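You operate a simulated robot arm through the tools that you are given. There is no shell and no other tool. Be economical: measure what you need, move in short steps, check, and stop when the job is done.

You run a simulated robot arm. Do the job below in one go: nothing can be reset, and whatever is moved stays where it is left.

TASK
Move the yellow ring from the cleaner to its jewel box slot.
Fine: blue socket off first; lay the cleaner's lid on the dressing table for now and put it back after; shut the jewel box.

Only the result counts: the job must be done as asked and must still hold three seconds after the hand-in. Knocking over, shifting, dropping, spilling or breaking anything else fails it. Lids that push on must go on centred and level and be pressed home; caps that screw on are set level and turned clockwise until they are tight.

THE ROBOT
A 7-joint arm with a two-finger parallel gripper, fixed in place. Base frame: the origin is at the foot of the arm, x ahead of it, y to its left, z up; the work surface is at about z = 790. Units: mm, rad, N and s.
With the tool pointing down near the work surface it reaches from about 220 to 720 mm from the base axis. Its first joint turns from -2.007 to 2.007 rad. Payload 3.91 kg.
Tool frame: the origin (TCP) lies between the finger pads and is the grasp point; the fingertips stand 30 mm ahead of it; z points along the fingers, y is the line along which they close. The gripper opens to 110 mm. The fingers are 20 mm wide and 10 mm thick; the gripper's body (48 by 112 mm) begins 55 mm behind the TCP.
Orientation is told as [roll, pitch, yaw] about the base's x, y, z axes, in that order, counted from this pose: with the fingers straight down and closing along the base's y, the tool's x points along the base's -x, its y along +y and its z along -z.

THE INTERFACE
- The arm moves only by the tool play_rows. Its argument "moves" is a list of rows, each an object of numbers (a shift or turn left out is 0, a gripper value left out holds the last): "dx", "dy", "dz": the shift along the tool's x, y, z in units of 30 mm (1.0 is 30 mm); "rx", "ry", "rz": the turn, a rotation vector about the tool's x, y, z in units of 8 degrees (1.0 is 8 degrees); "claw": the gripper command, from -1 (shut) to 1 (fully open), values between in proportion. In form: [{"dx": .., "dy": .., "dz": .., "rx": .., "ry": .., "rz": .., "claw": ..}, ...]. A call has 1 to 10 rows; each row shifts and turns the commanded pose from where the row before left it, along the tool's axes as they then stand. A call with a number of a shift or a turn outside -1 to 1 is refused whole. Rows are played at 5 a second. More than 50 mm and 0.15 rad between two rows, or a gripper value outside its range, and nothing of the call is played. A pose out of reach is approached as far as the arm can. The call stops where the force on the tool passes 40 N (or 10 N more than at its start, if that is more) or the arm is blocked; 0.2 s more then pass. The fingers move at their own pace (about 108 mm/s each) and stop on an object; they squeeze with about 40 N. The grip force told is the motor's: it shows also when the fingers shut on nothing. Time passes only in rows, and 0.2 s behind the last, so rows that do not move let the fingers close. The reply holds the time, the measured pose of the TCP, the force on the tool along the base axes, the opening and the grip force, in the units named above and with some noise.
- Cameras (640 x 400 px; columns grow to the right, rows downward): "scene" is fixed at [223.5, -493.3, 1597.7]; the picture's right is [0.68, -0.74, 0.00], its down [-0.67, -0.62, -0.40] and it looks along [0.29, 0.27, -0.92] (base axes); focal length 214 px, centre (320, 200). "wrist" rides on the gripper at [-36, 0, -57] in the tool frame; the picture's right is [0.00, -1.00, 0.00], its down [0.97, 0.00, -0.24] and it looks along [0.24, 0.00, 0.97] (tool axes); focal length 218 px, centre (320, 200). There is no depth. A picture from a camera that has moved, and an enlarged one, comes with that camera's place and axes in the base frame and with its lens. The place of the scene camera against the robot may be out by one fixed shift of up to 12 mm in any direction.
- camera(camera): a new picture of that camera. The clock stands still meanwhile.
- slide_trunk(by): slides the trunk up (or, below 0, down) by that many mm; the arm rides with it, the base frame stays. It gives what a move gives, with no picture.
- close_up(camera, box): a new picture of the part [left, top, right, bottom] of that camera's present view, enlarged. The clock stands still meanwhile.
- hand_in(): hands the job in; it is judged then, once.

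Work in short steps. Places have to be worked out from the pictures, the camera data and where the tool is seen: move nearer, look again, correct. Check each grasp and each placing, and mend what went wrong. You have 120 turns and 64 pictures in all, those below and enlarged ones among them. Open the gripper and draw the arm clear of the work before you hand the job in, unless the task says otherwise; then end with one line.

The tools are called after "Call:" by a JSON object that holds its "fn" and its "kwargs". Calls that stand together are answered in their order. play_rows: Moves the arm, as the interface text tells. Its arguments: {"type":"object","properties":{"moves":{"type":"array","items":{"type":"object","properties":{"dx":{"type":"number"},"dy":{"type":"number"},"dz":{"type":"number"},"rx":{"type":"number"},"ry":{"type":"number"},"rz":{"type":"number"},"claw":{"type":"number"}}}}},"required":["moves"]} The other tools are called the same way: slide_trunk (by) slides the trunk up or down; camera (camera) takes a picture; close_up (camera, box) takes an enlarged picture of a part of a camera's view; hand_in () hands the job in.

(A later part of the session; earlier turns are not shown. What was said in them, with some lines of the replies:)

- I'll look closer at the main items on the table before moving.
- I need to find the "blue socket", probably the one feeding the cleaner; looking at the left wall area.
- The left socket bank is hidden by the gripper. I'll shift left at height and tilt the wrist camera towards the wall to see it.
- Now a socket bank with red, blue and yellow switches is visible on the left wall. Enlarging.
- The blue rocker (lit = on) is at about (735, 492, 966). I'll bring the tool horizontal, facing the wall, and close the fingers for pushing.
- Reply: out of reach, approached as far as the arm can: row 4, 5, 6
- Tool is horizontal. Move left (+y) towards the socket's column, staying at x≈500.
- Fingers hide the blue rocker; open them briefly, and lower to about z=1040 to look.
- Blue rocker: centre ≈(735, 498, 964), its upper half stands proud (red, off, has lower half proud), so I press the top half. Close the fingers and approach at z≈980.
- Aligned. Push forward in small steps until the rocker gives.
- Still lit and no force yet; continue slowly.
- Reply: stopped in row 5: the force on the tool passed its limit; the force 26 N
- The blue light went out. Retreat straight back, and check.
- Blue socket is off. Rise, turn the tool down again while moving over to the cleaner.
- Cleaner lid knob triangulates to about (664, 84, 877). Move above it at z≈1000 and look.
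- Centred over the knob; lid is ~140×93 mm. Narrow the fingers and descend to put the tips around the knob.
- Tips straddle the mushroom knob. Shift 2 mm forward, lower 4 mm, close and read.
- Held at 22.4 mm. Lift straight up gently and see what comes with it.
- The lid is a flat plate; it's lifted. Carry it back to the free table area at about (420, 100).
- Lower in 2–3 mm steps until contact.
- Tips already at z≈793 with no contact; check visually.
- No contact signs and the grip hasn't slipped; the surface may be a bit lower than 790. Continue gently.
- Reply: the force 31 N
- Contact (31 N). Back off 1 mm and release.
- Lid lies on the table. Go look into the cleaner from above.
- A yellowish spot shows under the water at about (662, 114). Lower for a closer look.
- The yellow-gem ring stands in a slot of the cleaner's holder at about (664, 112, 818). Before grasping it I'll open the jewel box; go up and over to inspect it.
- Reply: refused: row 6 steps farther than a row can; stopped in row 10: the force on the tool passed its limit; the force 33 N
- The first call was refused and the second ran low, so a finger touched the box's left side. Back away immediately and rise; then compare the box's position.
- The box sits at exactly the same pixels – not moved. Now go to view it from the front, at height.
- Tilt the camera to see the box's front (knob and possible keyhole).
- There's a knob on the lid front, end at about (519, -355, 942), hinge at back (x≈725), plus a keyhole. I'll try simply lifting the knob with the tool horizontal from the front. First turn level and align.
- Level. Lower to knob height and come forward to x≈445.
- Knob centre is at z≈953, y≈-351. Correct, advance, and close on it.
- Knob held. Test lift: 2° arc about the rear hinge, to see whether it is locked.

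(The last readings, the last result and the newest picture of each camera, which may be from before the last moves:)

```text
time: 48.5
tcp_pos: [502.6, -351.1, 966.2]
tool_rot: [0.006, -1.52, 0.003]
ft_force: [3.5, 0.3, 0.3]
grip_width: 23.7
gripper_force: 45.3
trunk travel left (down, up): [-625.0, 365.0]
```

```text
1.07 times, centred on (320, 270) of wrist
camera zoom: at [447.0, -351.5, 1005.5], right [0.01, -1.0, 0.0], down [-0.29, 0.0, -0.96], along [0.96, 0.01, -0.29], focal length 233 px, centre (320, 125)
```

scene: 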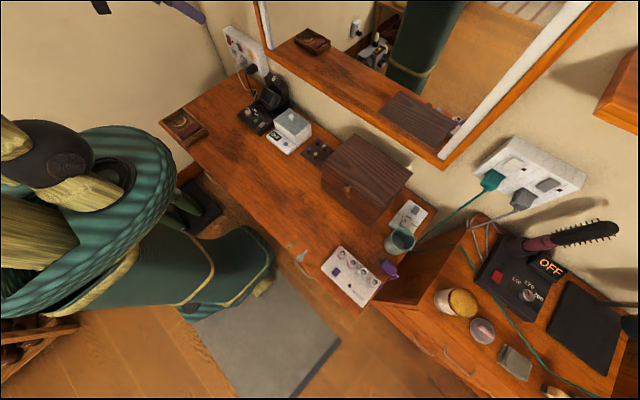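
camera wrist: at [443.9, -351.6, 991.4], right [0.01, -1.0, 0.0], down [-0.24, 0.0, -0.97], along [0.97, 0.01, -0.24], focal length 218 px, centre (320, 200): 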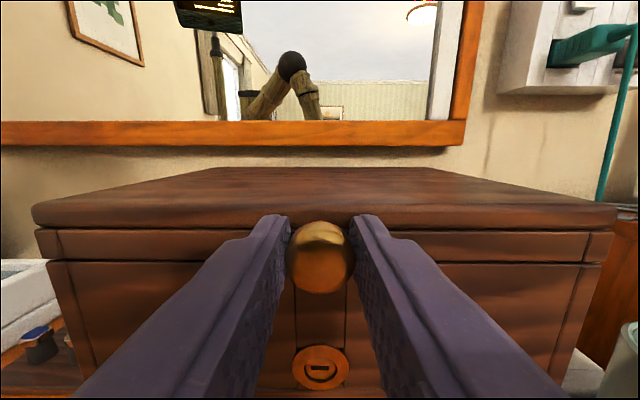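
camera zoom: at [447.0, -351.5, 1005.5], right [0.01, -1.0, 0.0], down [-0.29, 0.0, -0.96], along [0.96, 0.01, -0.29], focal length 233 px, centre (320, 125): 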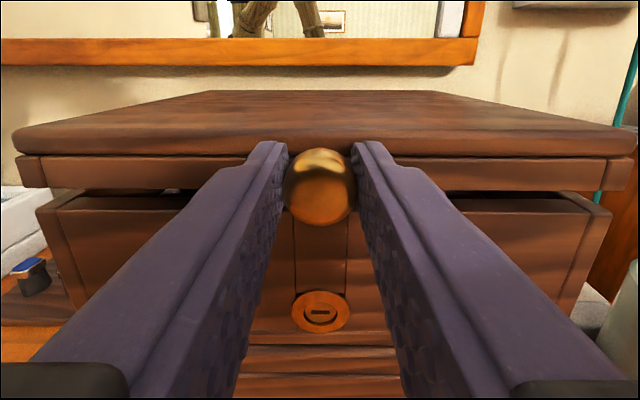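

It opens freely. Continue the arc, 7° per row.

Call:
{"fn": "play_rows", "kwargs": {"moves": [{"dx": -0.905, "dz": 0.104, "ry": 0.875}, {"dx": -0.905, "dz": 0.104, "ry": 0.875}, {"dx": -0.905, "dz": 0.104, "ry": 0.875}, {"dx": -0.905, "dz": 0.104, "ry": 0.875}]}}

```text
time: 49.5
tcp_pos: [540.7, -350.9, 1064.4]
tool_rot: [0.0, -1.026, 0.009]
ft_force: [9.7, -3.2, -11.8]
grip_width: 23.6
gripper_force: 44.8
trunk travel left (down, up): [-625.0, 365.0]
```

Smooth; small forces. Continue to ~55°.

Call:
{"fn": "play_rows", "kwargs": {"moves": [{"dx": -0.9, "dz": 0.13, "ry": 0.875}, {"dx": -0.9, "dz": 0.12, "ry": 0.875}, {"dx": -0.9, "dz": 0.12, "ry": 0.875}]}}

Call:
{"fn": "camera", "kwargs": {"camera": "scene"}}

```text
time: 50.3
tcp_pos: [600.3, -349.7, 1120.6]
tool_rot: [0.003, -0.658, 0.008]
ft_force: [10.9, -4.8, -17.7]
grip_width: 23.5
gripper_force: 44.5
trunk travel left (down, up): [-625.0, 365.0]
```

```text
21 pictures are left
```

scene: 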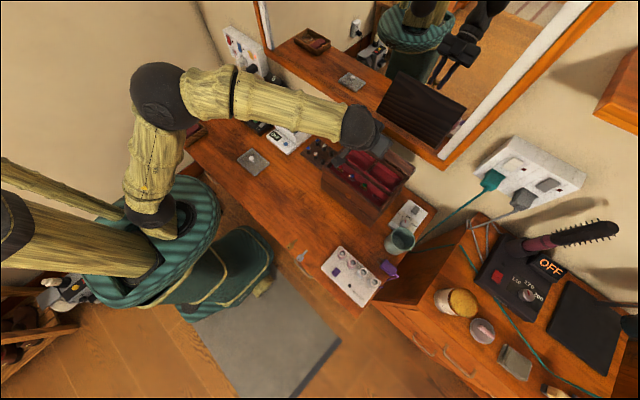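

Lid is at ~52°. Keep the tool angle now (reach) and let the knob pivot in the fingers as I follow the arc further.

Call:
{"fn": "play_rows", "kwargs": {"moves": [{"dx": -0.95, "dz": 0.117}, {"dx": -0.926, "dz": 0.25}]}}

```text
time: 50.9
tcp_pos: [649.1, -350.1, 1148.3]
tool_rot: [0.004, -0.657, 0.007]
ft_force: [0.1, -4.1, -18.2]
grip_width: 23.4
gripper_force: 44.9
trunk travel left (down, up): [-625.0, 365.0]
```

Call:
{"fn": "play_rows", "kwargs": {"moves": [{"dx": -0.887, "dz": 0.376}, {"dx": -0.818, "dz": 0.497}]}}

Call:
{"fn": "camera", "kwargs": {"camera": "wrist"}}

```text
time: 51.5
tcp_pos: [705.1, -349.2, 1160.6]
tool_rot: [0.002, -0.661, 0.006]
ft_force: [-2.4, -5.2, -10.1]
grip_width: 23.5
gripper_force: 45.1
trunk travel left (down, up): [-625.0, 365.0]
```

```text
20 pictures are left
camera wrist: at [698.2, -351.1, 1228.6], right [0.01, -1.0, 0.0], down [-0.91, -0.01, -0.41], along [0.41, 0.0, -0.91], focal length 218 px, centre (320, 200)
```

wrist: 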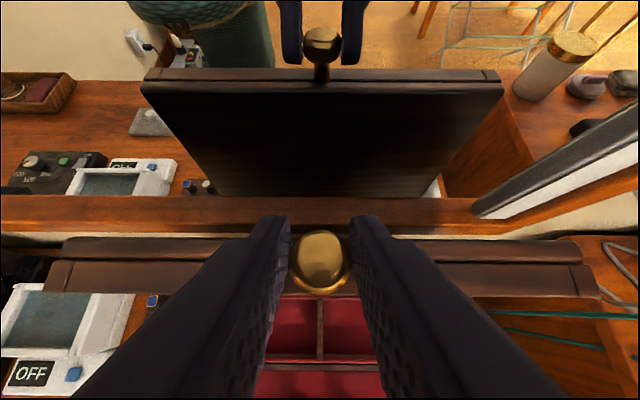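

Lid at ~84°. Go a little past vertical, carefully (mirror behind).

Call:
{"fn": "play_rows", "kwargs": {"moves": [{"dx": -0.373, "dz": 0.302}, {"dx": -0.373, "dz": 0.302}, {"dx": -0.18, "dz": 0.165}]}}

```text
time: 52.3
tcp_pos: [728.9, -350.5, 1160.2]
tool_rot: [-0.006, -0.674, 0.007]
ft_force: [-2.7, -27.8, 17.6]
grip_width: 23.6
gripper_force: 44.4
out of reach, approached as far as the arm can: row 2, 3
trunk travel left (down, up): [-625.0, 365.0]
```

Reach limit, with the lid at about 91°. Its mass should now be behind the hinge. Open the fingers and look whether it stays.

Call:
{"fn": "play_rows", "kwargs": {"moves": [{"dx": 0.1, "claw": -0.4}, {}, {}]}}

Call:
{"fn": "camera", "kwargs": {"camera": "wrist"}}

```text
time: 53.1
tcp_pos: [730.2, -344.2, 1151.8]
tool_rot: [0.004, -0.662, 0.01]
ft_force: [0.4, -5.8, 0.7]
grip_width: 36.0
gripper_force: 3.0
trunk travel left (down, up): [-625.0, 365.0]
```

```text
19 pictures are left
camera wrist: at [723.7, -345.3, 1220.5], right [0.01, -1.0, 0.0], down [-0.91, -0.01, -0.41], along [0.41, 0.01, -0.91], focal length 218 px, centre (320, 200)
```

wrist: 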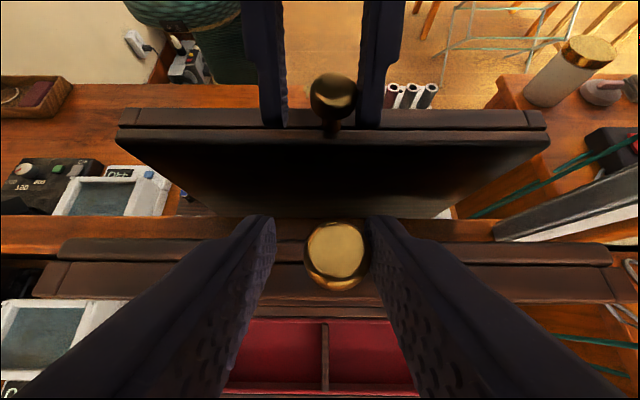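

The lid stays. Centre on the knob and withdraw up and back.

Call:
{"fn": "play_rows", "kwargs": {"moves": [{"dy": -0.2, "claw": 0}, {"dz": -0.5}, {"dz": -1}, {"dz": -1}, {"dx": 0.8, "dz": -0.5}]}}

Call:
{"fn": "camera", "kwargs": {"camera": "wrist"}}

```text
time: 54.3
tcp_pos: [656.3, -351.6, 1210.7]
tool_rot: [-0.002, -0.664, 0.01]
ft_force: [0.3, -0.4, 0.6]
grip_width: 54.8
gripper_force: 0.1
trunk travel left (down, up): [-625.0, 365.0]
```

```text
18 pictures are left
camera wrist: at [648.5, -351.9, 1279.4], right [0.01, -1.0, 0.0], down [-0.91, -0.01, -0.41], along [0.41, 0.0, -0.91], focal length 218 px, centre (320, 200)
```

wrist: 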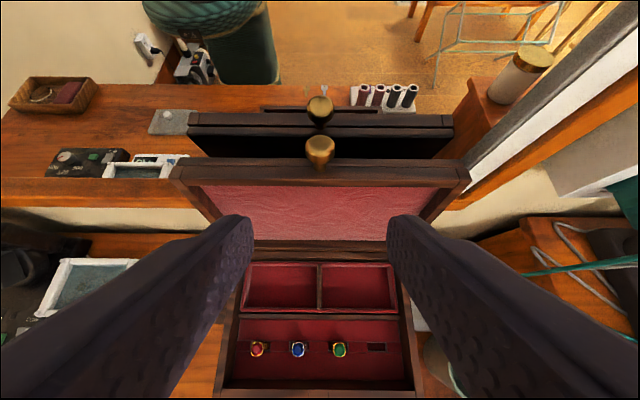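

Lid stays open, leaning back. Inside: red, blue, green rings and one empty slot – the yellow ring's. Enlarge it.

Call:
{"fn": "close_up", "kwargs": {"camera": "wrist", "box": [235, 310, 405, 395]}}

```text
3.76 times, centred on (320, 352) of wrist
camera zoom: at [648.5, -351.9, 1279.4], right [0.01, -1.0, 0.0], down [-0.91, -0.01, -0.41], along [0.41, 0.0, -0.91], focal length 822 px, centre (320, -374)
```

zoom: 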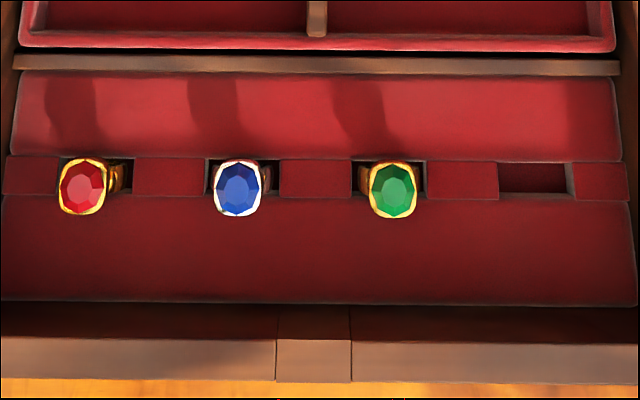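

Slot (empty) is roughly at (582, -440, 888), same orientation (along y) as in the cleaner. Now go for the ring: turn the tool down and move left at height.

Call:
{"fn": "play_rows", "kwargs": {"moves": [{"ry": 1, "dy": 1}, {"ry": 1, "dy": 1}, {"ry": 1, "dy": 1}, {"ry": 1, "dy": 1}, {"ry": 0.755, "dy": 1}, {"dy": 1}, {"dy": 1}, {"dy": 1}, {"dy": 1}, {"dy": 1}]}}

```text
time: 56.5
tcp_pos: [634.7, -64.3, 1201.1]
tool_rot: [0.0, -0.07, 0.007]
ft_force: [0.2, 0.1, 0.3]
grip_width: 55.1
gripper_force: 0.0
out of reach, approached as far as the arm can: row 3, 4, 5
trunk travel left (down, up): [-625.0, 365.0]
```

Call:
{"fn": "play_rows", "kwargs": {"moves": [{"dy": 1, "ry": 0.5}, {"dy": 1}, {"dy": 1}, {"dy": 1, "dz": 1}, {"dy": 1, "dz": 1}, {"dy": 0.9, "dz": 1}, {"dz": 1, "dx": -0.9}, {"dz": 1}]}}

```text
time: 58.3
tcp_pos: [660.3, 111.9, 1050.8]
tool_rot: [0.002, 0.0, 0.008]
ft_force: [0.3, 0.4, 0.3]
grip_width: 55.1
gripper_force: 0.1
trunk travel left (down, up): [-625.0, 365.0]
```

Turn the gripper 90° so it closes along x.

Call:
{"fn": "play_rows", "kwargs": {"moves": [{"rz": 1}, {"rz": 1}, {"rz": 1}, {"rz": 1}, {"rz": 1}, {"rz": 1}, {"rz": 1}, {"rz": 1}, {"rz": 1}, {"rz": 1}]}}

Call:
{"fn": "play_rows", "kwargs": {"moves": [{"rz": 1}, {"rz": 0.3}, {"dz": 1}, {"dz": 1}, {"dz": 0.8}]}}

Call:
{"fn": "camera", "kwargs": {"camera": "wrist"}}

```text
time: 60.5
tcp_pos: [658.9, 110.6, 1050.0]
tool_rot: [0.001, 0.0, -1.39]
ft_force: [0.8, -0.5, 0.2]
grip_width: 55.1
gripper_force: 0.1
trunk travel left (down, up): [-625.0, 365.0]
```

```text
time: 61.7
tcp_pos: [660.0, 111.8, 967.0]
tool_rot: [-0.003, 0.002, -1.569]
ft_force: [0.5, -0.7, 0.8]
grip_width: 55.3
gripper_force: 0.1
trunk travel left (down, up): [-625.0, 365.0]
```

```text
16 pictures are left
camera wrist: at [658.5, 75.3, 1023.9], right [-1.0, 0.0, 0.0], down [0.0, 0.97, 0.24], along [0.0, 0.24, -0.97], focal length 218 px, centre (320, 200)
```

wrist: 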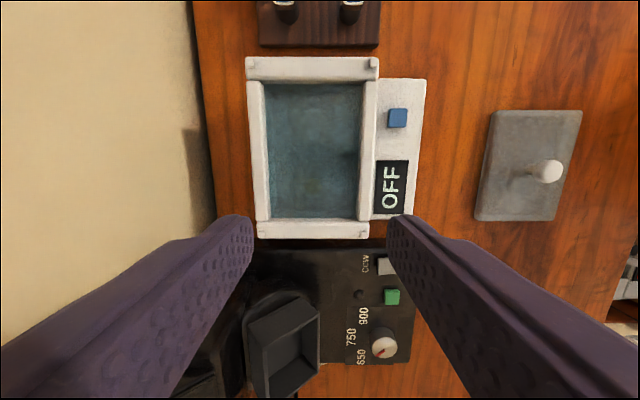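

Ring estimate (665, 111, 818) confirmed. Narrow the fingers to 32 mm and descend into the bath above the gem.

Call:
{"fn": "play_rows", "kwargs": {"moves": [{"dy": 0.16, "claw": -0.42}, {"dz": 1}, {"dz": 1}, {"dz": 1}, {"dz": 0.6}, {"dz": 0.2}]}}

Call:
{"fn": "close_up", "kwargs": {"camera": "wrist", "box": [240, 150, 400, 310]}}

```text
time: 63.1
tcp_pos: [664.1, 112.1, 852.2]
tool_rot: [-0.002, 0.001, -1.57]
ft_force: [0.3, 0.0, -0.5]
grip_width: 31.7
gripper_force: 0.1
trunk travel left (down, up): [-625.0, 365.0]
```

```text
2.50 times, centred on (320, 230) of wrist
camera zoom: at [663.5, 75.1, 910.1], right [-1.0, 0.0, 0.0], down [0.0, 0.97, 0.24], along [0.0, 0.24, -0.97], focal length 546 px, centre (320, 125)
```

zoom: 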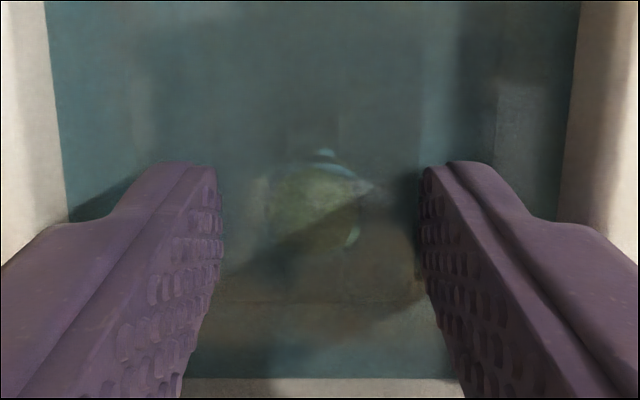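

Gem is centred between the fingers at z≈818. Go 13 mm lower and close.

Call:
{"fn": "play_rows", "kwargs": {"moves": [{"dz": 0.2}, {"dz": 0.13}, {"dz": 0.1}, {}, {"claw": -1}, {}, {}]}}

Call:
{"fn": "close_up", "kwargs": {"camera": "wrist", "box": [240, 150, 400, 310]}}

```text
time: 64.7
tcp_pos: [663.5, 111.6, 839.3]
tool_rot: [0.0, 0.001, -1.568]
ft_force: [-0.9, -0.5, -0.4]
grip_width: 15.0
gripper_force: 39.3
trunk travel left (down, up): [-625.0, 365.0]
```

```text
2.50 times, centred on (320, 230) of wrist
camera zoom: at [663.7, 75.1, 897.4], right [-1.0, 0.0, 0.0], down [0.0, 0.97, 0.24], along [0.0, 0.24, -0.97], focal length 546 px, centre (320, 125)
```

zoom: 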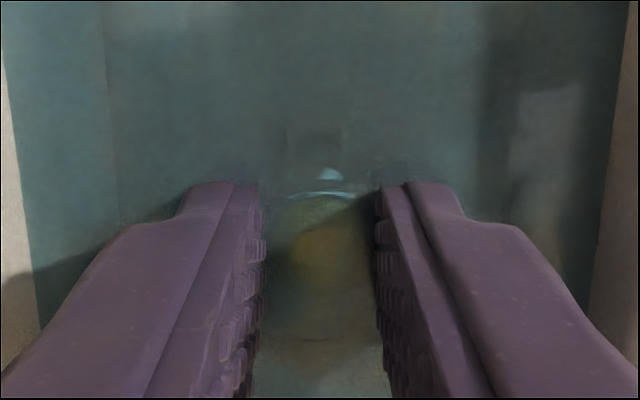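

Gripped at 15 mm. Lift straight up out of the bath and check.

Call:
{"fn": "play_rows", "kwargs": {"moves": [{"dz": -0.3}, {"dz": -0.6}, {"dz": -1}, {"dz": -1}, {"dz": -1}, {"dz": -1}]}}

Call:
{"fn": "camera", "kwargs": {"camera": "wrist"}}

```text
time: 66.1
tcp_pos: [664.8, 110.4, 987.1]
tool_rot: [-0.002, 0.0, -1.568]
ft_force: [0.0, 0.2, -0.5]
grip_width: 15.2
gripper_force: 40.1
trunk travel left (down, up): [-625.0, 365.0]
```

```text
13 pictures are left
camera wrist: at [664.0, 73.8, 1044.9], right [-1.0, 0.0, 0.0], down [0.0, 0.97, 0.24], along [0.0, 0.24, -0.97], focal length 218 px, centre (320, 200)
```

wrist: 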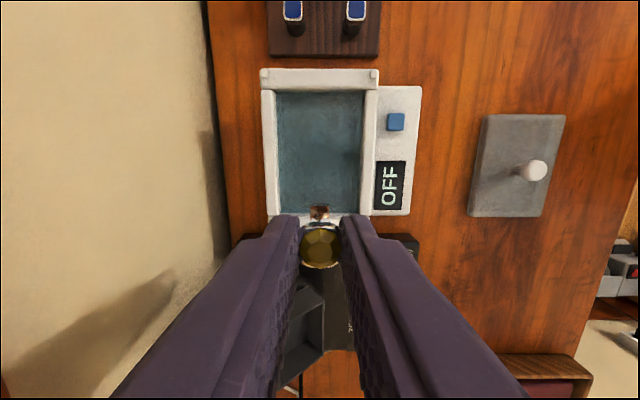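

Ring held upright (band vertical, gem up). Carry it: rise, back to x≈580, then right over the jewel box.

Call:
{"fn": "play_rows", "kwargs": {"moves": [{"dz": -1}, {"dz": -1}, {"dy": -1}, {"dy": -1}, {"dy": -0.8}, {"dx": -1}, {"dx": -1}, {"dx": -1}, {"dx": -1}, {"dx": -1}]}}

Call:
{"fn": "play_rows", "kwargs": {"moves": [{"dx": -1}, {"dx": -1}, {"dx": -1}, {"dx": -1}, {"dx": -1}, {"dx": -1}, {"dx": -1}, {"dx": -1}, {"dx": -1}, {"dx": -1}]}}

Call:
{"fn": "camera", "kwargs": {"camera": "wrist"}}

```text
time: 68.3
tcp_pos: [581.1, -39.5, 1046.9]
tool_rot: [0.0, 0.0, -1.569]
ft_force: [0.2, -0.2, -0.3]
grip_width: 15.3
gripper_force: 40.1
trunk travel left (down, up): [-625.0, 365.0]
```

```text
time: 70.5
tcp_pos: [581.8, -339.7, 1046.4]
tool_rot: [-0.002, -0.001, -1.568]
ft_force: [-0.3, -0.8, -0.3]
grip_width: 15.0
gripper_force: 39.9
trunk travel left (down, up): [-625.0, 365.0]
```

```text
12 pictures are left
camera wrist: at [581.1, -376.5, 1104.6], right [-1.0, 0.0, 0.0], down [0.0, 0.97, 0.24], along [0.0, 0.24, -0.97], focal length 218 px, centre (320, 200)
```

wrist: 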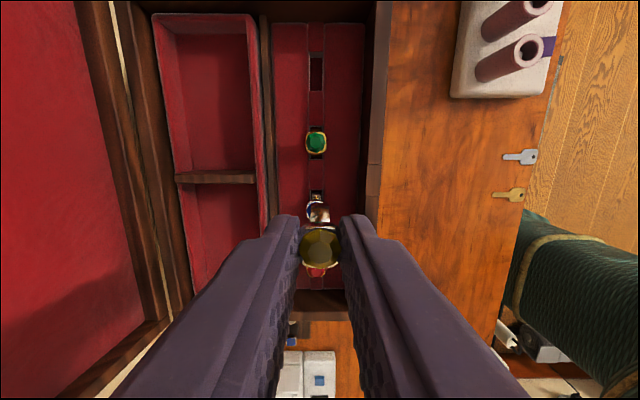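

Slot triangulates to (584.5, -437.7, ~896). Move above it and lower part way, then look.

Call:
{"fn": "play_rows", "kwargs": {"moves": [{"dx": -1, "dy": 0.09}, {"dx": -1}, {"dx": -1}, {"dx": -0.3}, {"dz": 1}, {"dz": 0.9}, {}]}}

Call:
{"fn": "close_up", "kwargs": {"camera": "wrist", "box": [240, 130, 400, 290]}}

```text
time: 72.1
tcp_pos: [575.0, -430.6, 987.1]
tool_rot: [0.003, 0.001, -1.567]
ft_force: [0.5, 0.5, 0.3]
grip_width: 15.4
gripper_force: 39.4
out of reach, approached as far as the arm can: row 3, 4
trunk travel left (down, up): [-625.0, 365.0]
```

```text
2.50 times, centred on (320, 210) of wrist
camera zoom: at [573.6, -468.0, 1044.3], right [-1.0, 0.0, 0.0], down [0.0, 0.97, 0.24], along [0.0, 0.24, -0.97], focal length 546 px, centre (320, 175)
```

zoom: 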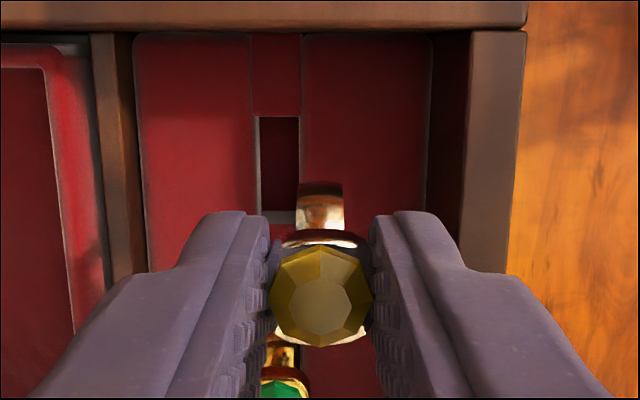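

Held ring looks good, slot is visible just ahead. At this lower height try again to move the remaining ~+9 mm x, -8 mm y.

Call:
{"fn": "play_rows", "kwargs": {"moves": [{"dx": -0.25, "dy": 0.3}, {}]}}

```text
time: 72.7
tcp_pos: [584.1, -438.6, 987.1]
tool_rot: [0.0, -0.001, -1.566]
ft_force: [0.2, 0.2, -0.2]
grip_width: 15.3
gripper_force: 39.8
trunk travel left (down, up): [-625.0, 365.0]
```

Reached. Fine estimate: slot centre y≈-435; ring centre is ~1.6 mm ahead of TCP in y, so shift +2 mm y, lower to ~957 and check.

Call:
{"fn": "play_rows", "kwargs": {"moves": [{"dx": 0.07}, {"dz": 0.5}, {"dz": 0.5}, {}]}}

Call:
{"fn": "close_up", "kwargs": {"camera": "wrist", "box": [260, 150, 380, 260]}}

```text
time: 73.7
tcp_pos: [583.6, -437.9, 955.5]
tool_rot: [-0.001, -0.001, -1.568]
ft_force: [0.1, 0.7, 0.9]
grip_width: 15.1
gripper_force: 40.1
trunk travel left (down, up): [-625.0, 365.0]
```

```text
3.64 times, centred on (320, 205) of wrist
camera zoom: at [583.1, -474.2, 1014.4], right [-1.0, 0.0, 0.0], down [0.0, 0.97, 0.24], along [0.0, 0.24, -0.97], focal length 794 px, centre (320, 182)
```

zoom: 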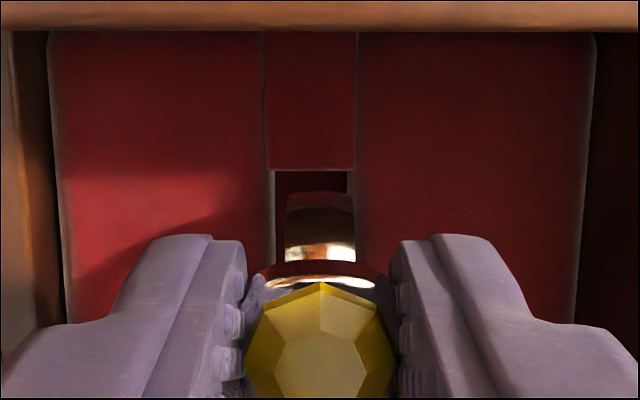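

Ring is ~1 mm off in x and about 2–3 mm too far in -y. Correct and lower slowly.

Call:
{"fn": "play_rows", "kwargs": {"moves": [{"dx": 0.085, "dy": 0.035}, {"dz": 0.2}, {"dz": 0.1}, {"dz": 0.1}, {}]}}

Call:
{"fn": "close_up", "kwargs": {"camera": "wrist", "box": [260, 150, 380, 260]}}

```text
time: 74.9
tcp_pos: [585.3, -433.8, 943.9]
tool_rot: [-0.002, 0.0, -1.566]
ft_force: [0.3, -0.2, -0.5]
grip_width: 15.4
gripper_force: 40.0
trunk travel left (down, up): [-625.0, 365.0]
```

```text
3.64 times, centred on (320, 205) of wrist
camera zoom: at [584.2, -471.4, 1002.3], right [-1.0, 0.0, 0.0], down [0.0, 0.97, 0.24], along [0.0, 0.24, -0.97], focal length 794 px, centre (320, 182)
```

zoom: 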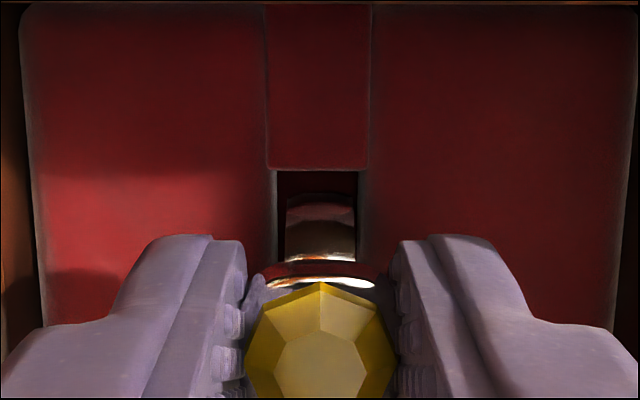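

Well aligned with the slot. Lower in 2 mm steps to contact.

Call:
{"fn": "play_rows", "kwargs": {"moves": [{"dz": 0.07}, {"dz": 0.07}, {"dz": 0.07}, {"dz": 0.07}]}}

```text
time: 75.9
tcp_pos: [584.2, -434.6, 942.0]
tool_rot: [0.005, -0.005, -1.57]
ft_force: [2.4, -4.2, 27.3]
grip_width: 15.9
gripper_force: 40.6
trunk travel left (down, up): [-625.0, 365.0]
```

Contact at TCP 942. Look whether the ring is in the slot.

Call:
{"fn": "close_up", "kwargs": {"camera": "wrist", "box": [250, 130, 390, 260]}}

```text
3.08 times, centred on (320, 195) of wrist
camera zoom: at [582.9, -470.9, 998.7], right [-1.0, 0.0, -0.01], down [0.0, 0.97, 0.24], along [0.0, 0.24, -0.97], focal length 672 px, centre (320, 215)
```

zoom: 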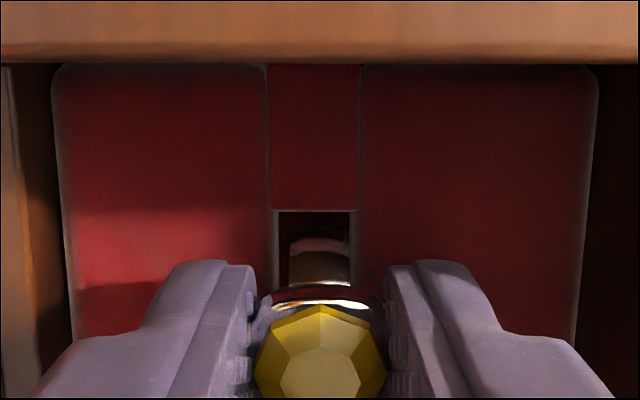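

The ring is in the slot outline but seems ~1 mm tight on the front (-x) side. Ease up 3 mm, shift +1.2 mm in x, lower again and see if it goes deeper.

Call:
{"fn": "play_rows", "kwargs": {"moves": [{"dz": -0.3}, {"dy": 0.05}, {"dz": 0.1}, {"dz": 0.07}, {"dz": 0.05}, {"dz": 0.05}, {"dz": 0.05}, {"dz": 0.05}]}}

```text
time: 77.7
tcp_pos: [586.0, -433.4, 937.8]
tool_rot: [0.007, -0.006, -1.568]
ft_force: [2.0, 2.2, 31.2]
grip_width: 15.7
gripper_force: 40.6
trunk travel left (down, up): [-625.0, 365.0]
```

Call:
{"fn": "close_up", "kwargs": {"camera": "wrist", "box": [250, 130, 390, 260]}}

```text
3.08 times, centred on (320, 195) of wrist
camera zoom: at [585.0, -470.1, 996.2], right [-1.0, 0.0, 0.0], down [0.0, 0.97, 0.24], along [0.0, 0.24, -0.97], focal length 672 px, centre (320, 215)
```

zoom: 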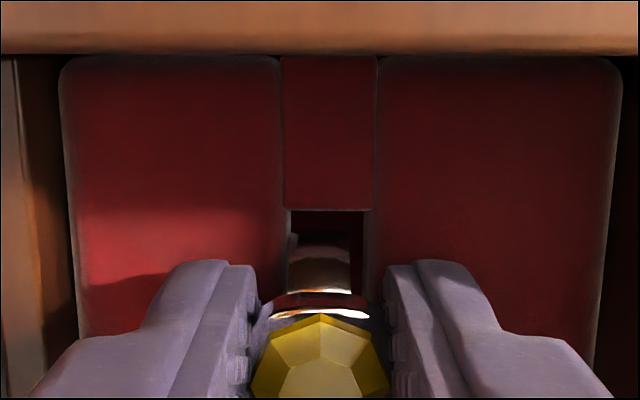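

Ring now touches the other side of the slot (tolerance ~±1 mm); in both tries it rested at the same height (gem ≈920), matching the neighbours. Centre it (-1 mm x), press lightly again, then release and check.

Call:
{"fn": "play_rows", "kwargs": {"moves": [{"dz": -0.15}, {"dy": -0.035}, {"dz": 0.1}, {"dz": 0.05}, {}]}}

```text
time: 78.9
tcp_pos: [585.0, -432.8, 936.7]
tool_rot: [0.004, -0.007, -1.567]
ft_force: [2.4, -1.1, 31.5]
grip_width: 15.1
gripper_force: 40.2
trunk travel left (down, up): [-625.0, 365.0]
```

Call:
{"fn": "play_rows", "kwargs": {"moves": [{"dz": -0.1}, {"claw": -0.5}, {}, {"dz": -0.5}, {"dz": -1}, {"dz": -1}, {"dx": -0.5}]}}

Call:
{"fn": "close_up", "kwargs": {"camera": "wrist", "box": [220, 60, 400, 260]}}

```text
time: 80.5
tcp_pos: [582.6, -437.2, 1010.7]
tool_rot: [-0.002, 0.001, -1.566]
ft_force: [-0.1, -0.4, 0.0]
grip_width: 27.4
gripper_force: 0.2
out of reach, approached as far as the arm can: row 7
trunk travel left (down, up): [-625.0, 365.0]
```

```text
2.00 times, centred on (310, 160) of wrist
camera zoom: at [581.9, -474.0, 1068.5], right [-1.0, -0.01, 0.0], down [0.0, 0.97, 0.24], along [0.0, 0.24, -0.97], focal length 436 px, centre (340, 280)
```

zoom: 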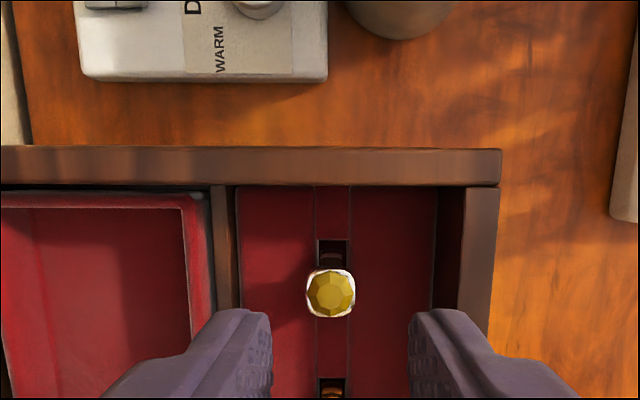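

The yellow ring stands upright in its slot, level with the others. Now withdraw up and back, and turn the gripper back to close along y for the lid's knob.

Call:
{"fn": "play_rows", "kwargs": {"moves": [{"dz": -1}, {"dz": -1, "dy": -1}, {"dz": -1, "dy": -1}, {"dz": -1, "dy": -1}, {"dz": -1, "dy": -0.5}, {"rz": -1, "dx": 0.6}, {"rz": -1}, {"rz": -1}, {"rz": -1}, {"rz": -1}]}}

```text
time: 82.7
tcp_pos: [471.9, -412.4, 1159.1]
tool_rot: [-0.001, 0.001, -0.868]
ft_force: [-0.2, -0.4, -0.2]
grip_width: 27.7
gripper_force: 0.1
out of reach, approached as far as the arm can: row 1
trunk travel left (down, up): [-625.0, 365.0]
```

Call:
{"fn": "play_rows", "kwargs": {"moves": [{"rz": -1}, {"rz": -1}, {"rz": -1}, {"rz": -1}, {"rz": -1}, {"rz": -1}, {"rz": -0.22, "claw": 0}, {"ry": -1, "dy": 1}, {"ry": -1, "dy": 1}]}}

```text
time: 84.7
tcp_pos: [470.1, -351.7, 1161.6]
tool_rot: [0.0, -0.279, -0.001]
ft_force: [-0.2, -0.3, -0.3]
grip_width: 54.8
gripper_force: 0.0
trunk travel left (down, up): [-625.0, 365.0]
```

Call:
{"fn": "play_rows", "kwargs": {"moves": [{"ry": -1}, {"ry": -1}, {"ry": -1}, {"ry": -1}, {"ry": -1}, {"ry": -0.5}]}}

```text
time: 86.1
tcp_pos: [471.3, -353.6, 1160.1]
tool_rot: [-0.003, -1.048, 0.0]
ft_force: [0.0, -0.2, 0.5]
grip_width: 54.9
gripper_force: 0.1
trunk travel left (down, up): [-625.0, 365.0]
```

Move towards the knob along the approach line, stop ~85 mm short and look.

Call:
{"fn": "play_rows", "kwargs": {"moves": [{"dx": -0.7, "dz": 0.81}, {"dx": -0.7, "dz": 0.81}, {"dx": -0.7, "dz": 0.81}, {"dx": -0.7, "dz": 0.81}, {"dx": -0.7, "dz": 0.81, "dy": 0.06}, {"dx": -0.7, "dz": 0.81}]}}

Call:
{"fn": "camera", "kwargs": {"camera": "wrist"}}

```text
time: 87.5
tcp_pos: [661.9, -351.8, 1196.6]
tool_rot: [0.0, -1.046, -0.004]
ft_force: [0.5, -0.8, 0.4]
grip_width: 54.9
gripper_force: 0.0
trunk travel left (down, up): [-625.0, 365.0]
```

```text
5 pictures are left
camera wrist: at [629.7, -351.9, 1256.6], right [0.0, -1.0, 0.0], down [-0.69, 0.0, -0.72], along [0.72, 0.0, -0.69], focal length 218 px, centre (320, 200)
```

wrist: 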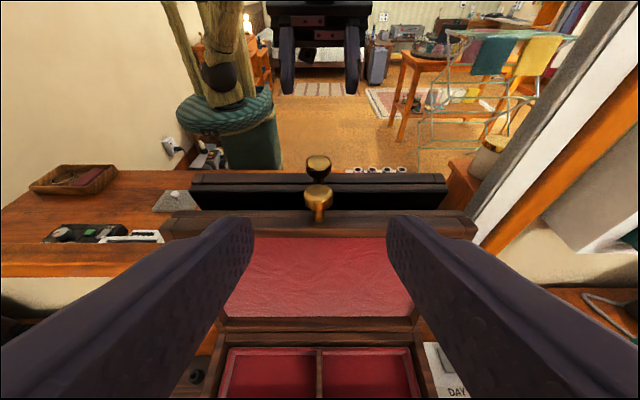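

Knob at ≈(749, -351, 1147). Advance along the tool axis ~78 mm and close on it.

Call:
{"fn": "play_rows", "kwargs": {"moves": [{"dz": 0.9}, {"dz": 0.8}, {"dz": 0.5}, {"dz": 0.3}, {"dz": 0.1}, {"claw": -1}, {}, {}]}}

```text
time: 89.3
tcp_pos: [728.8, -350.2, 1157.4]
tool_rot: [0.001, -1.047, 0.0]
ft_force: [-0.2, 3.4, -1.0]
grip_width: 21.7
gripper_force: 44.9
trunk travel left (down, up): [-625.0, 365.0]
```

Knob gripped. Pull the lid forward along the arc.

Call:
{"fn": "play_rows", "kwargs": {"moves": [{"dz": -0.45, "dx": 0.22}, {"dz": -0.443, "dx": 0.226}, {"dz": -0.771, "dx": 0.538}]}}

```text
time: 90.1
tcp_pos: [670.1, -351.3, 1156.0]
tool_rot: [-0.003, -1.047, -0.001]
ft_force: [0.4, -1.1, -0.5]
grip_width: 0.0
gripper_force: 37.8
trunk travel left (down, up): [-625.0, 365.0]
```

It slipped off the knob. Check where the lid is now.

Call:
{"fn": "camera", "kwargs": {"camera": "wrist"}}

```text
4 pictures are left
camera wrist: at [637.9, -351.0, 1216.9], right [0.0, -1.0, 0.0], down [-0.69, 0.0, -0.72], along [0.72, 0.0, -0.69], focal length 218 px, centre (320, 200)
```

wrist: 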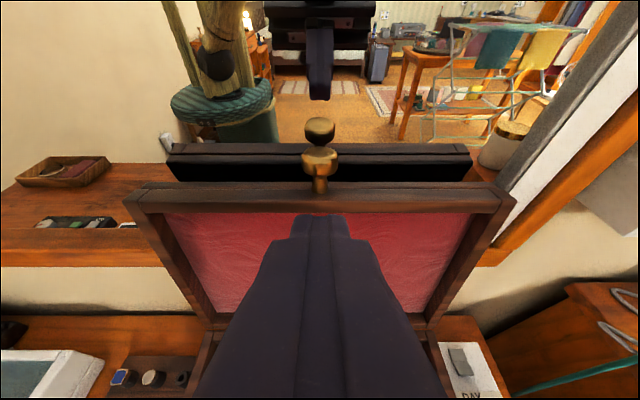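

The lid is still open at ~94°, knob at ≈(749, -351, 1143); mirror surface ≈768. Regrip 5 mm deeper, then pull in smaller steps.

Call:
{"fn": "play_rows", "kwargs": {"moves": [{"claw": 0, "dx": -0.95, "dz": 0.25}, {}, {"dz": 0.8}, {"dz": 0.6}, {"dz": 0.2}, {"dz": 0.07}, {"claw": -1}, {}, {}]}}

```text
time: 92.1
tcp_pos: [734.3, -349.9, 1152.1]
tool_rot: [0.001, -1.047, -0.001]
ft_force: [0.6, 2.4, -1.1]
grip_width: 23.6
gripper_force: 44.9
trunk travel left (down, up): [-625.0, 365.0]
```

Full 23.6 mm grip now. Pull gently and check the grip.

Call:
{"fn": "play_rows", "kwargs": {"moves": [{"dz": -0.298, "dx": 0.149}, {"dz": -0.298, "dx": 0.149}, {"dz": -0.298, "dx": 0.149}]}}

```text
time: 92.9
tcp_pos: [704.5, -349.8, 1156.1]
tool_rot: [-0.001, -1.048, -0.001]
ft_force: [5.1, -0.9, 6.8]
grip_width: 23.6
gripper_force: 44.7
trunk travel left (down, up): [-625.0, 365.0]
```

Holding. Continue the arc.

Call:
{"fn": "play_rows", "kwargs": {"moves": [{"dz": -0.771, "dx": 0.538}, {"dz": -0.692, "dx": 0.642}, {"dz": -0.593, "dx": 0.727}]}}

```text
time: 93.7
tcp_pos: [619.4, -350.0, 1136.9]
tool_rot: [-0.001, -1.049, -0.001]
ft_force: [-3.8, -1.3, 15.3]
grip_width: 23.4
gripper_force: 44.6
trunk travel left (down, up): [-625.0, 365.0]
```

Call:
{"fn": "play_rows", "kwargs": {"moves": [{"dz": -0.5, "dx": 0.75}, {"dz": -0.38, "dx": 0.84}, {"dz": -0.247, "dx": 0.905}]}}

```text
time: 94.5
tcp_pos: [552.9, -349.7, 1088.9]
tool_rot: [0.0, -1.049, -0.002]
ft_force: [-10.1, -1.2, 13.4]
grip_width: 23.8
gripper_force: 44.6
trunk travel left (down, up): [-625.0, 365.0]
```

Call:
{"fn": "play_rows", "kwargs": {"moves": [{"dz": -0.2, "dx": 0.926}, {"dz": -0.02, "dx": 0.957}]}}

```text
time: 95.1
tcp_pos: [519.9, -349.3, 1042.1]
tool_rot: [0.0, -1.048, -0.004]
ft_force: [-7.1, -4.3, 7.5]
grip_width: 23.3
gripper_force: 45.2
trunk travel left (down, up): [-625.0, 365.0]
```

Call:
{"fn": "play_rows", "kwargs": {"moves": [{"dz": 0.147, "dx": 0.927}, {"dz": 0.231, "dx": 0.793}, {"dz": 0.15, "dx": 0.377}]}}

```text
time: 95.9
tcp_pos: [503.7, -349.0, 978.4]
tool_rot: [0.002, -1.046, 0.002]
ft_force: [0.9, 0.4, -0.7]
grip_width: 0.0
gripper_force: 37.8
trunk travel left (down, up): [-625.0, 365.0]
```

The knob slipped out just before closing; the lid has probably dropped the last few degrees. Back off and look.

Call:
{"fn": "play_rows", "kwargs": {"moves": [{"dz": -1}, {"dz": -1}, {"dz": -1, "dx": -0.5}]}}

Call:
{"fn": "close_up", "kwargs": {"camera": "wrist", "box": [180, 60, 460, 260]}}

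```text
time: 96.7
tcp_pos: [432.9, -351.3, 1038.3]
tool_rot: [-0.004, -1.046, 0.002]
ft_force: [0.3, 0.2, -0.1]
grip_width: 0.2
gripper_force: 37.6
trunk travel left (down, up): [-625.0, 365.0]
```

```text
2.00 times, centred on (320, 160) of wrist
camera zoom: at [401.1, -351.2, 1098.6], right [0.0, -1.0, 0.0], down [-0.69, 0.0, -0.72], along [0.72, 0.0, -0.69], focal length 436 px, centre (320, 280)
```

zoom: 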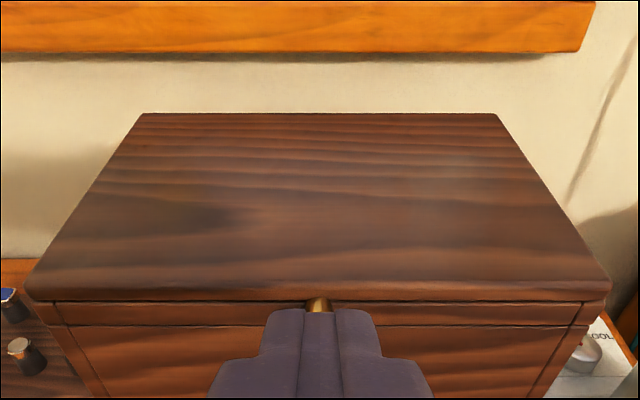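

Lid looks closed. Turn the tool down again, and give the lid's front a light press to be sure.

Call:
{"fn": "play_rows", "kwargs": {"moves": [{"ry": 1}, {"ry": 1}, {"ry": 1}, {"ry": 1}, {"ry": 1}, {"ry": 1}, {"ry": 1}, {"ry": 0.49}]}}

```text
time: 98.5
tcp_pos: [434.0, -350.9, 1038.2]
tool_rot: [-0.001, 0.0, -0.003]
ft_force: [0.3, -0.3, 0.4]
grip_width: 0.0
gripper_force: 37.3
trunk travel left (down, up): [-625.0, 365.0]
```

Call:
{"fn": "play_rows", "kwargs": {"moves": [{"dx": -1}, {"dx": -1}, {"dx": -1}, {"dx": -1}, {"dx": -0.7}, {"dz": 1}, {"dz": 0.4}, {"dz": 0.15}, {"dz": 0.1}]}}

```text
time: 100.7
tcp_pos: [574.5, -348.8, 996.1]
tool_rot: [-0.009, -0.014, -0.002]
ft_force: [-7.4, 5.9, 15.2]
grip_width: 0.0
gripper_force: 37.7
trunk travel left (down, up): [-625.0, 365.0]
stopped in row 9: the force on the tool passed its limit (the readings are from after the stop); the commanded pose is now the measured one
```

Firm contact at the lid top: it's shut. Rise and go back to the cleaner's lid on the table.

Call:
{"fn": "play_rows", "kwargs": {"moves": [{"dz": -1, "rx": -0.065, "ry": 0.1}, {"dz": -1}, {"dx": 1, "claw": -0.1}, {"dx": 1, "dy": 1}, {"dx": 1, "dy": 1}, {"dx": 1, "dy": 1}, {"dx": 1, "dy": 1}, {"dy": 1}, {"dy": 1}, {"dy": 1}]}}

```text
time: 102.9
tcp_pos: [427.1, -140.9, 1054.0]
tool_rot: [0.003, 0.004, 0.0]
ft_force: [-0.6, 0.1, -0.3]
grip_width: 49.7
gripper_force: 0.0
trunk travel left (down, up): [-625.0, 365.0]
```

Call:
{"fn": "play_rows", "kwargs": {"moves": [{"dy": 1, "dx": 0.19, "ry": -0.03, "rx": 0.02}, {"dy": 1}, {"dy": 1}, {"dy": 1}, {"dy": 1}, {"dy": 1}, {"dy": 1}, {"dy": 1, "dz": 1}, {"dz": 1, "dy": 0.06}, {"dz": 1}]}}

Call:
{"fn": "play_rows", "kwargs": {"moves": [{"dz": 1}, {"dz": 1}, {"dz": 0.7}]}}

Call:
{"fn": "camera", "kwargs": {"camera": "wrist"}}

```text
time: 105.1
tcp_pos: [422.9, 100.7, 964.8]
tool_rot: [-0.001, 0.0, -0.002]
ft_force: [-0.9, -0.4, -0.7]
grip_width: 49.5
gripper_force: 0.1
trunk travel left (down, up): [-625.0, 365.0]
```

```text
time: 105.9
tcp_pos: [422.1, 101.4, 883.2]
tool_rot: [-0.001, 0.0, -0.002]
ft_force: [0.2, -0.3, 0.0]
grip_width: 49.6
gripper_force: 0.1
trunk travel left (down, up): [-625.0, 365.0]
```

```text
2 pictures are left
camera wrist: at [457.5, 100.3, 941.0], right [0.0, -1.0, 0.0], down [-0.97, 0.0, 0.24], along [-0.24, 0.0, -0.97], focal length 218 px, centre (320, 200)
```

wrist: 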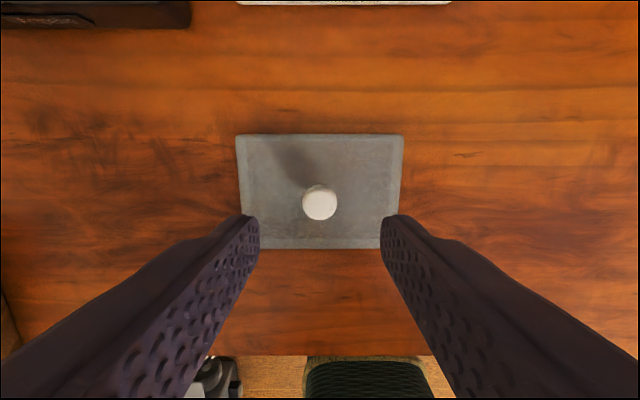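

Knob is between the fingers, about 1 mm back of the earlier grip relation. Correct, descend to the same grip height (≈818) and close.

Call:
{"fn": "play_rows", "kwargs": {"moves": [{"dx": 0.035, "dz": 1}, {"dz": 0.7}, {"dz": 0.3}, {"dz": 0.15}, {}, {"claw": -1}, {}, {}]}}

```text
time: 107.7
tcp_pos: [421.5, 100.0, 819.0]
tool_rot: [-0.001, -0.001, -0.001]
ft_force: [-1.1, 0.5, 0.4]
grip_width: 22.4
gripper_force: 40.1
trunk travel left (down, up): [-625.0, 365.0]
```

Regripped at 22.4 mm. Lift and carry it back over the cleaner.

Call:
{"fn": "play_rows", "kwargs": {"moves": [{"dz": -0.5}, {"dz": -1}, {"dz": -1}, {"dz": -1}, {"dz": -1}, {"dz": -1}, {"dz": -0.5, "dx": -0.17}, {"dx": -1}, {"dx": -1}, {"dx": -1}]}}

Call:
{"fn": "play_rows", "kwargs": {"moves": [{"dx": -1, "dy": -0.3}, {"dx": -1, "dy": -0.3}, {"dx": -1}, {"dx": -1}, {"dx": -1}, {}]}}

Call:
{"fn": "play_rows", "kwargs": {"moves": [{}, {}]}}

Call:
{"fn": "play_rows", "kwargs": {"moves": [{}]}}

```text
time: 109.9
tcp_pos: [514.7, 100.6, 998.7]
tool_rot: [0.0, 0.001, -0.001]
ft_force: [-0.2, 0.3, -0.3]
grip_width: 22.3
gripper_force: 39.7
trunk travel left (down, up): [-625.0, 365.0]
```

```text
time: 111.3
tcp_pos: [666.2, 82.4, 997.9]
tool_rot: [-0.001, 0.0, -0.002]
ft_force: [-0.8, -0.9, -1.0]
grip_width: 22.2
gripper_force: 40.2
trunk travel left (down, up): [-625.0, 365.0]
```

```text
time: 111.9
tcp_pos: [665.3, 82.4, 998.3]
tool_rot: [0.001, 0.001, -0.002]
ft_force: [-0.2, -0.1, -0.2]
grip_width: 22.5
gripper_force: 40.0
trunk travel left (down, up): [-625.0, 365.0]
```

```text
time: 112.3
tcp_pos: [666.4, 81.9, 997.6]
tool_rot: [0.0, 0.0, -0.002]
ft_force: [0.1, 0.6, -0.7]
grip_width: 22.2
gripper_force: 40.3
trunk travel left (down, up): [-625.0, 365.0]
```

Above the seat (666.0, 82.2 vs. 665.7, 82.8 originally). Nudge +0.5 mm y, lower to just above the rim and check alignment.

Call:
{"fn": "play_rows", "kwargs": {"moves": [{"dz": 1, "dy": 0.018}, {"dz": 1}, {"dz": 0.8}, {"dz": 0.25}, {}]}}

Call:
{"fn": "close_up", "kwargs": {"camera": "wrist", "box": [160, 80, 480, 320]}}

```text
time: 113.5
tcp_pos: [664.2, 82.2, 905.5]
tool_rot: [0.001, 0.0, -0.001]
ft_force: [0.6, -0.8, -0.6]
grip_width: 22.4
gripper_force: 39.5
trunk travel left (down, up): [-625.0, 365.0]
```

```text
1.67 times, centred on (320, 200) of wrist
camera zoom: at [701.3, 82.1, 964.2], right [0.0, -1.0, 0.0], down [-0.97, 0.0, 0.24], along [-0.24, 0.0, -0.97], focal length 364 px, centre (320, 200)
```

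zoom: 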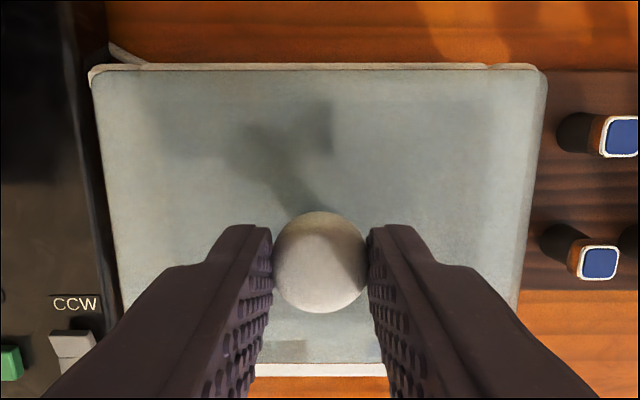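

Lid is symmetric over the rim. Lower slowly to contact.

Call:
{"fn": "play_rows", "kwargs": {"moves": [{"dz": 0.06}, {"dz": 0.05}, {"dz": 0.04}, {"dz": 0.04}, {}]}}

```text
time: 114.7
tcp_pos: [665.7, 82.9, 901.7]
tool_rot: [0.001, 0.0, -0.003]
ft_force: [-0.5, 0.3, -0.4]
grip_width: 22.4
gripper_force: 40.2
trunk travel left (down, up): [-625.0, 365.0]
```

Call:
{"fn": "play_rows", "kwargs": {"moves": [{"dz": 0.04}, {"dz": 0.04}, {"dz": 0.04}, {}]}}

```text
time: 115.7
tcp_pos: [665.7, 83.2, 897.5]
tool_rot: [0.0, 0.0, -0.001]
ft_force: [-0.3, 0.9, -0.3]
grip_width: 22.6
gripper_force: 39.7
trunk travel left (down, up): [-625.0, 365.0]
```

Call:
{"fn": "play_rows", "kwargs": {"moves": [{"dz": 0.04}, {"dz": 0.04}, {"dz": 0.04}, {}]}}

```text
time: 116.7
tcp_pos: [664.8, 83.0, 896.8]
tool_rot: [0.002, -0.008, -0.002]
ft_force: [2.8, 1.1, 24.3]
grip_width: 22.2
gripper_force: 39.6
trunk travel left (down, up): [-625.0, 365.0]
```

Contact at ≈897 (24 N), the expected seat height. Ease, release and rise.

Call:
{"fn": "play_rows", "kwargs": {"moves": [{"dz": -0.08}, {"claw": -0.3}, {}, {"dz": -0.5}, {"dz": -1}, {"dz": -1}, {"dz": -1}, {"dx": 1}, {"dx": 1}, {"dx": 1}]}}

Call:
{"fn": "play_rows", "kwargs": {"moves": [{"dx": 1, "dz": -1}, {"dx": 1, "dz": -1}, {"dx": 1, "dz": -1}, {"dx": 1}, {"dy": 1}, {"dy": 1}, {"dy": 1}]}}

Call:
{"fn": "close_up", "kwargs": {"camera": "scene", "box": [230, 70, 430, 230]}}

```text
time: 118.9
tcp_pos: [574.2, 83.1, 1001.3]
tool_rot: [-0.002, 0.001, -0.002]
ft_force: [0.3, -0.7, -0.2]
grip_width: 38.4
gripper_force: 0.1
trunk travel left (down, up): [-625.0, 365.0]
```

```text
time: 120.5
tcp_pos: [455.5, 172.3, 1092.6]
tool_rot: [0.0, 0.0, -0.001]
ft_force: [0.1, 0.2, -0.1]
grip_width: 38.5
gripper_force: 0.0
trunk travel left (down, up): [-625.0, 365.0]
```

```text
2.50 times, centred on (330, 150) of scene
camera zoom: at [223.5, -493.3, 1597.7], right [0.68, -0.74, 0.0], down [-0.67, -0.62, -0.4], along [0.29, 0.27, -0.92], focal length 536 px, centre (295, 325)
```

zoom: 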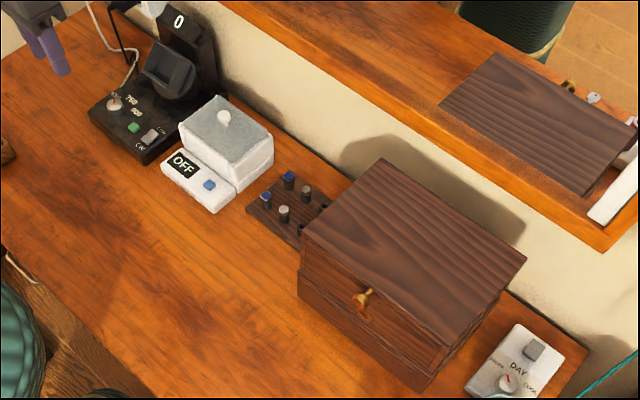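

The cleaner's lid sits flush, and the jewel box is shut at its original place. Open the gripper fully and hand in.

Call:
{"fn": "play_rows", "kwargs": {"moves": [{"claw": 1, "dz": -1}, {"dz": -1}, {}]}}

Call:
{"fn": "hand_in", "kwargs": {}}

```text
time: 121.3
tcp_pos: [455.0, 172.7, 1151.5]
tool_rot: [-0.002, -0.001, 0.0]
ft_force: [0.6, -0.7, -0.3]
grip_width: 109.8
gripper_force: 0.0
trunk travel left (down, up): [-625.0, 365.0]
```

```text
The job is handed in.
```

The blue socket is off, the yellow ring is in its jewel box slot, the cleaner's lid is back on, the box is shut, and the job is handed in; along the way a finger bumped the box's left side, and its lid slipped from the grip for the last few degrees of closing, but the final picture shows the box unmoved and shut.
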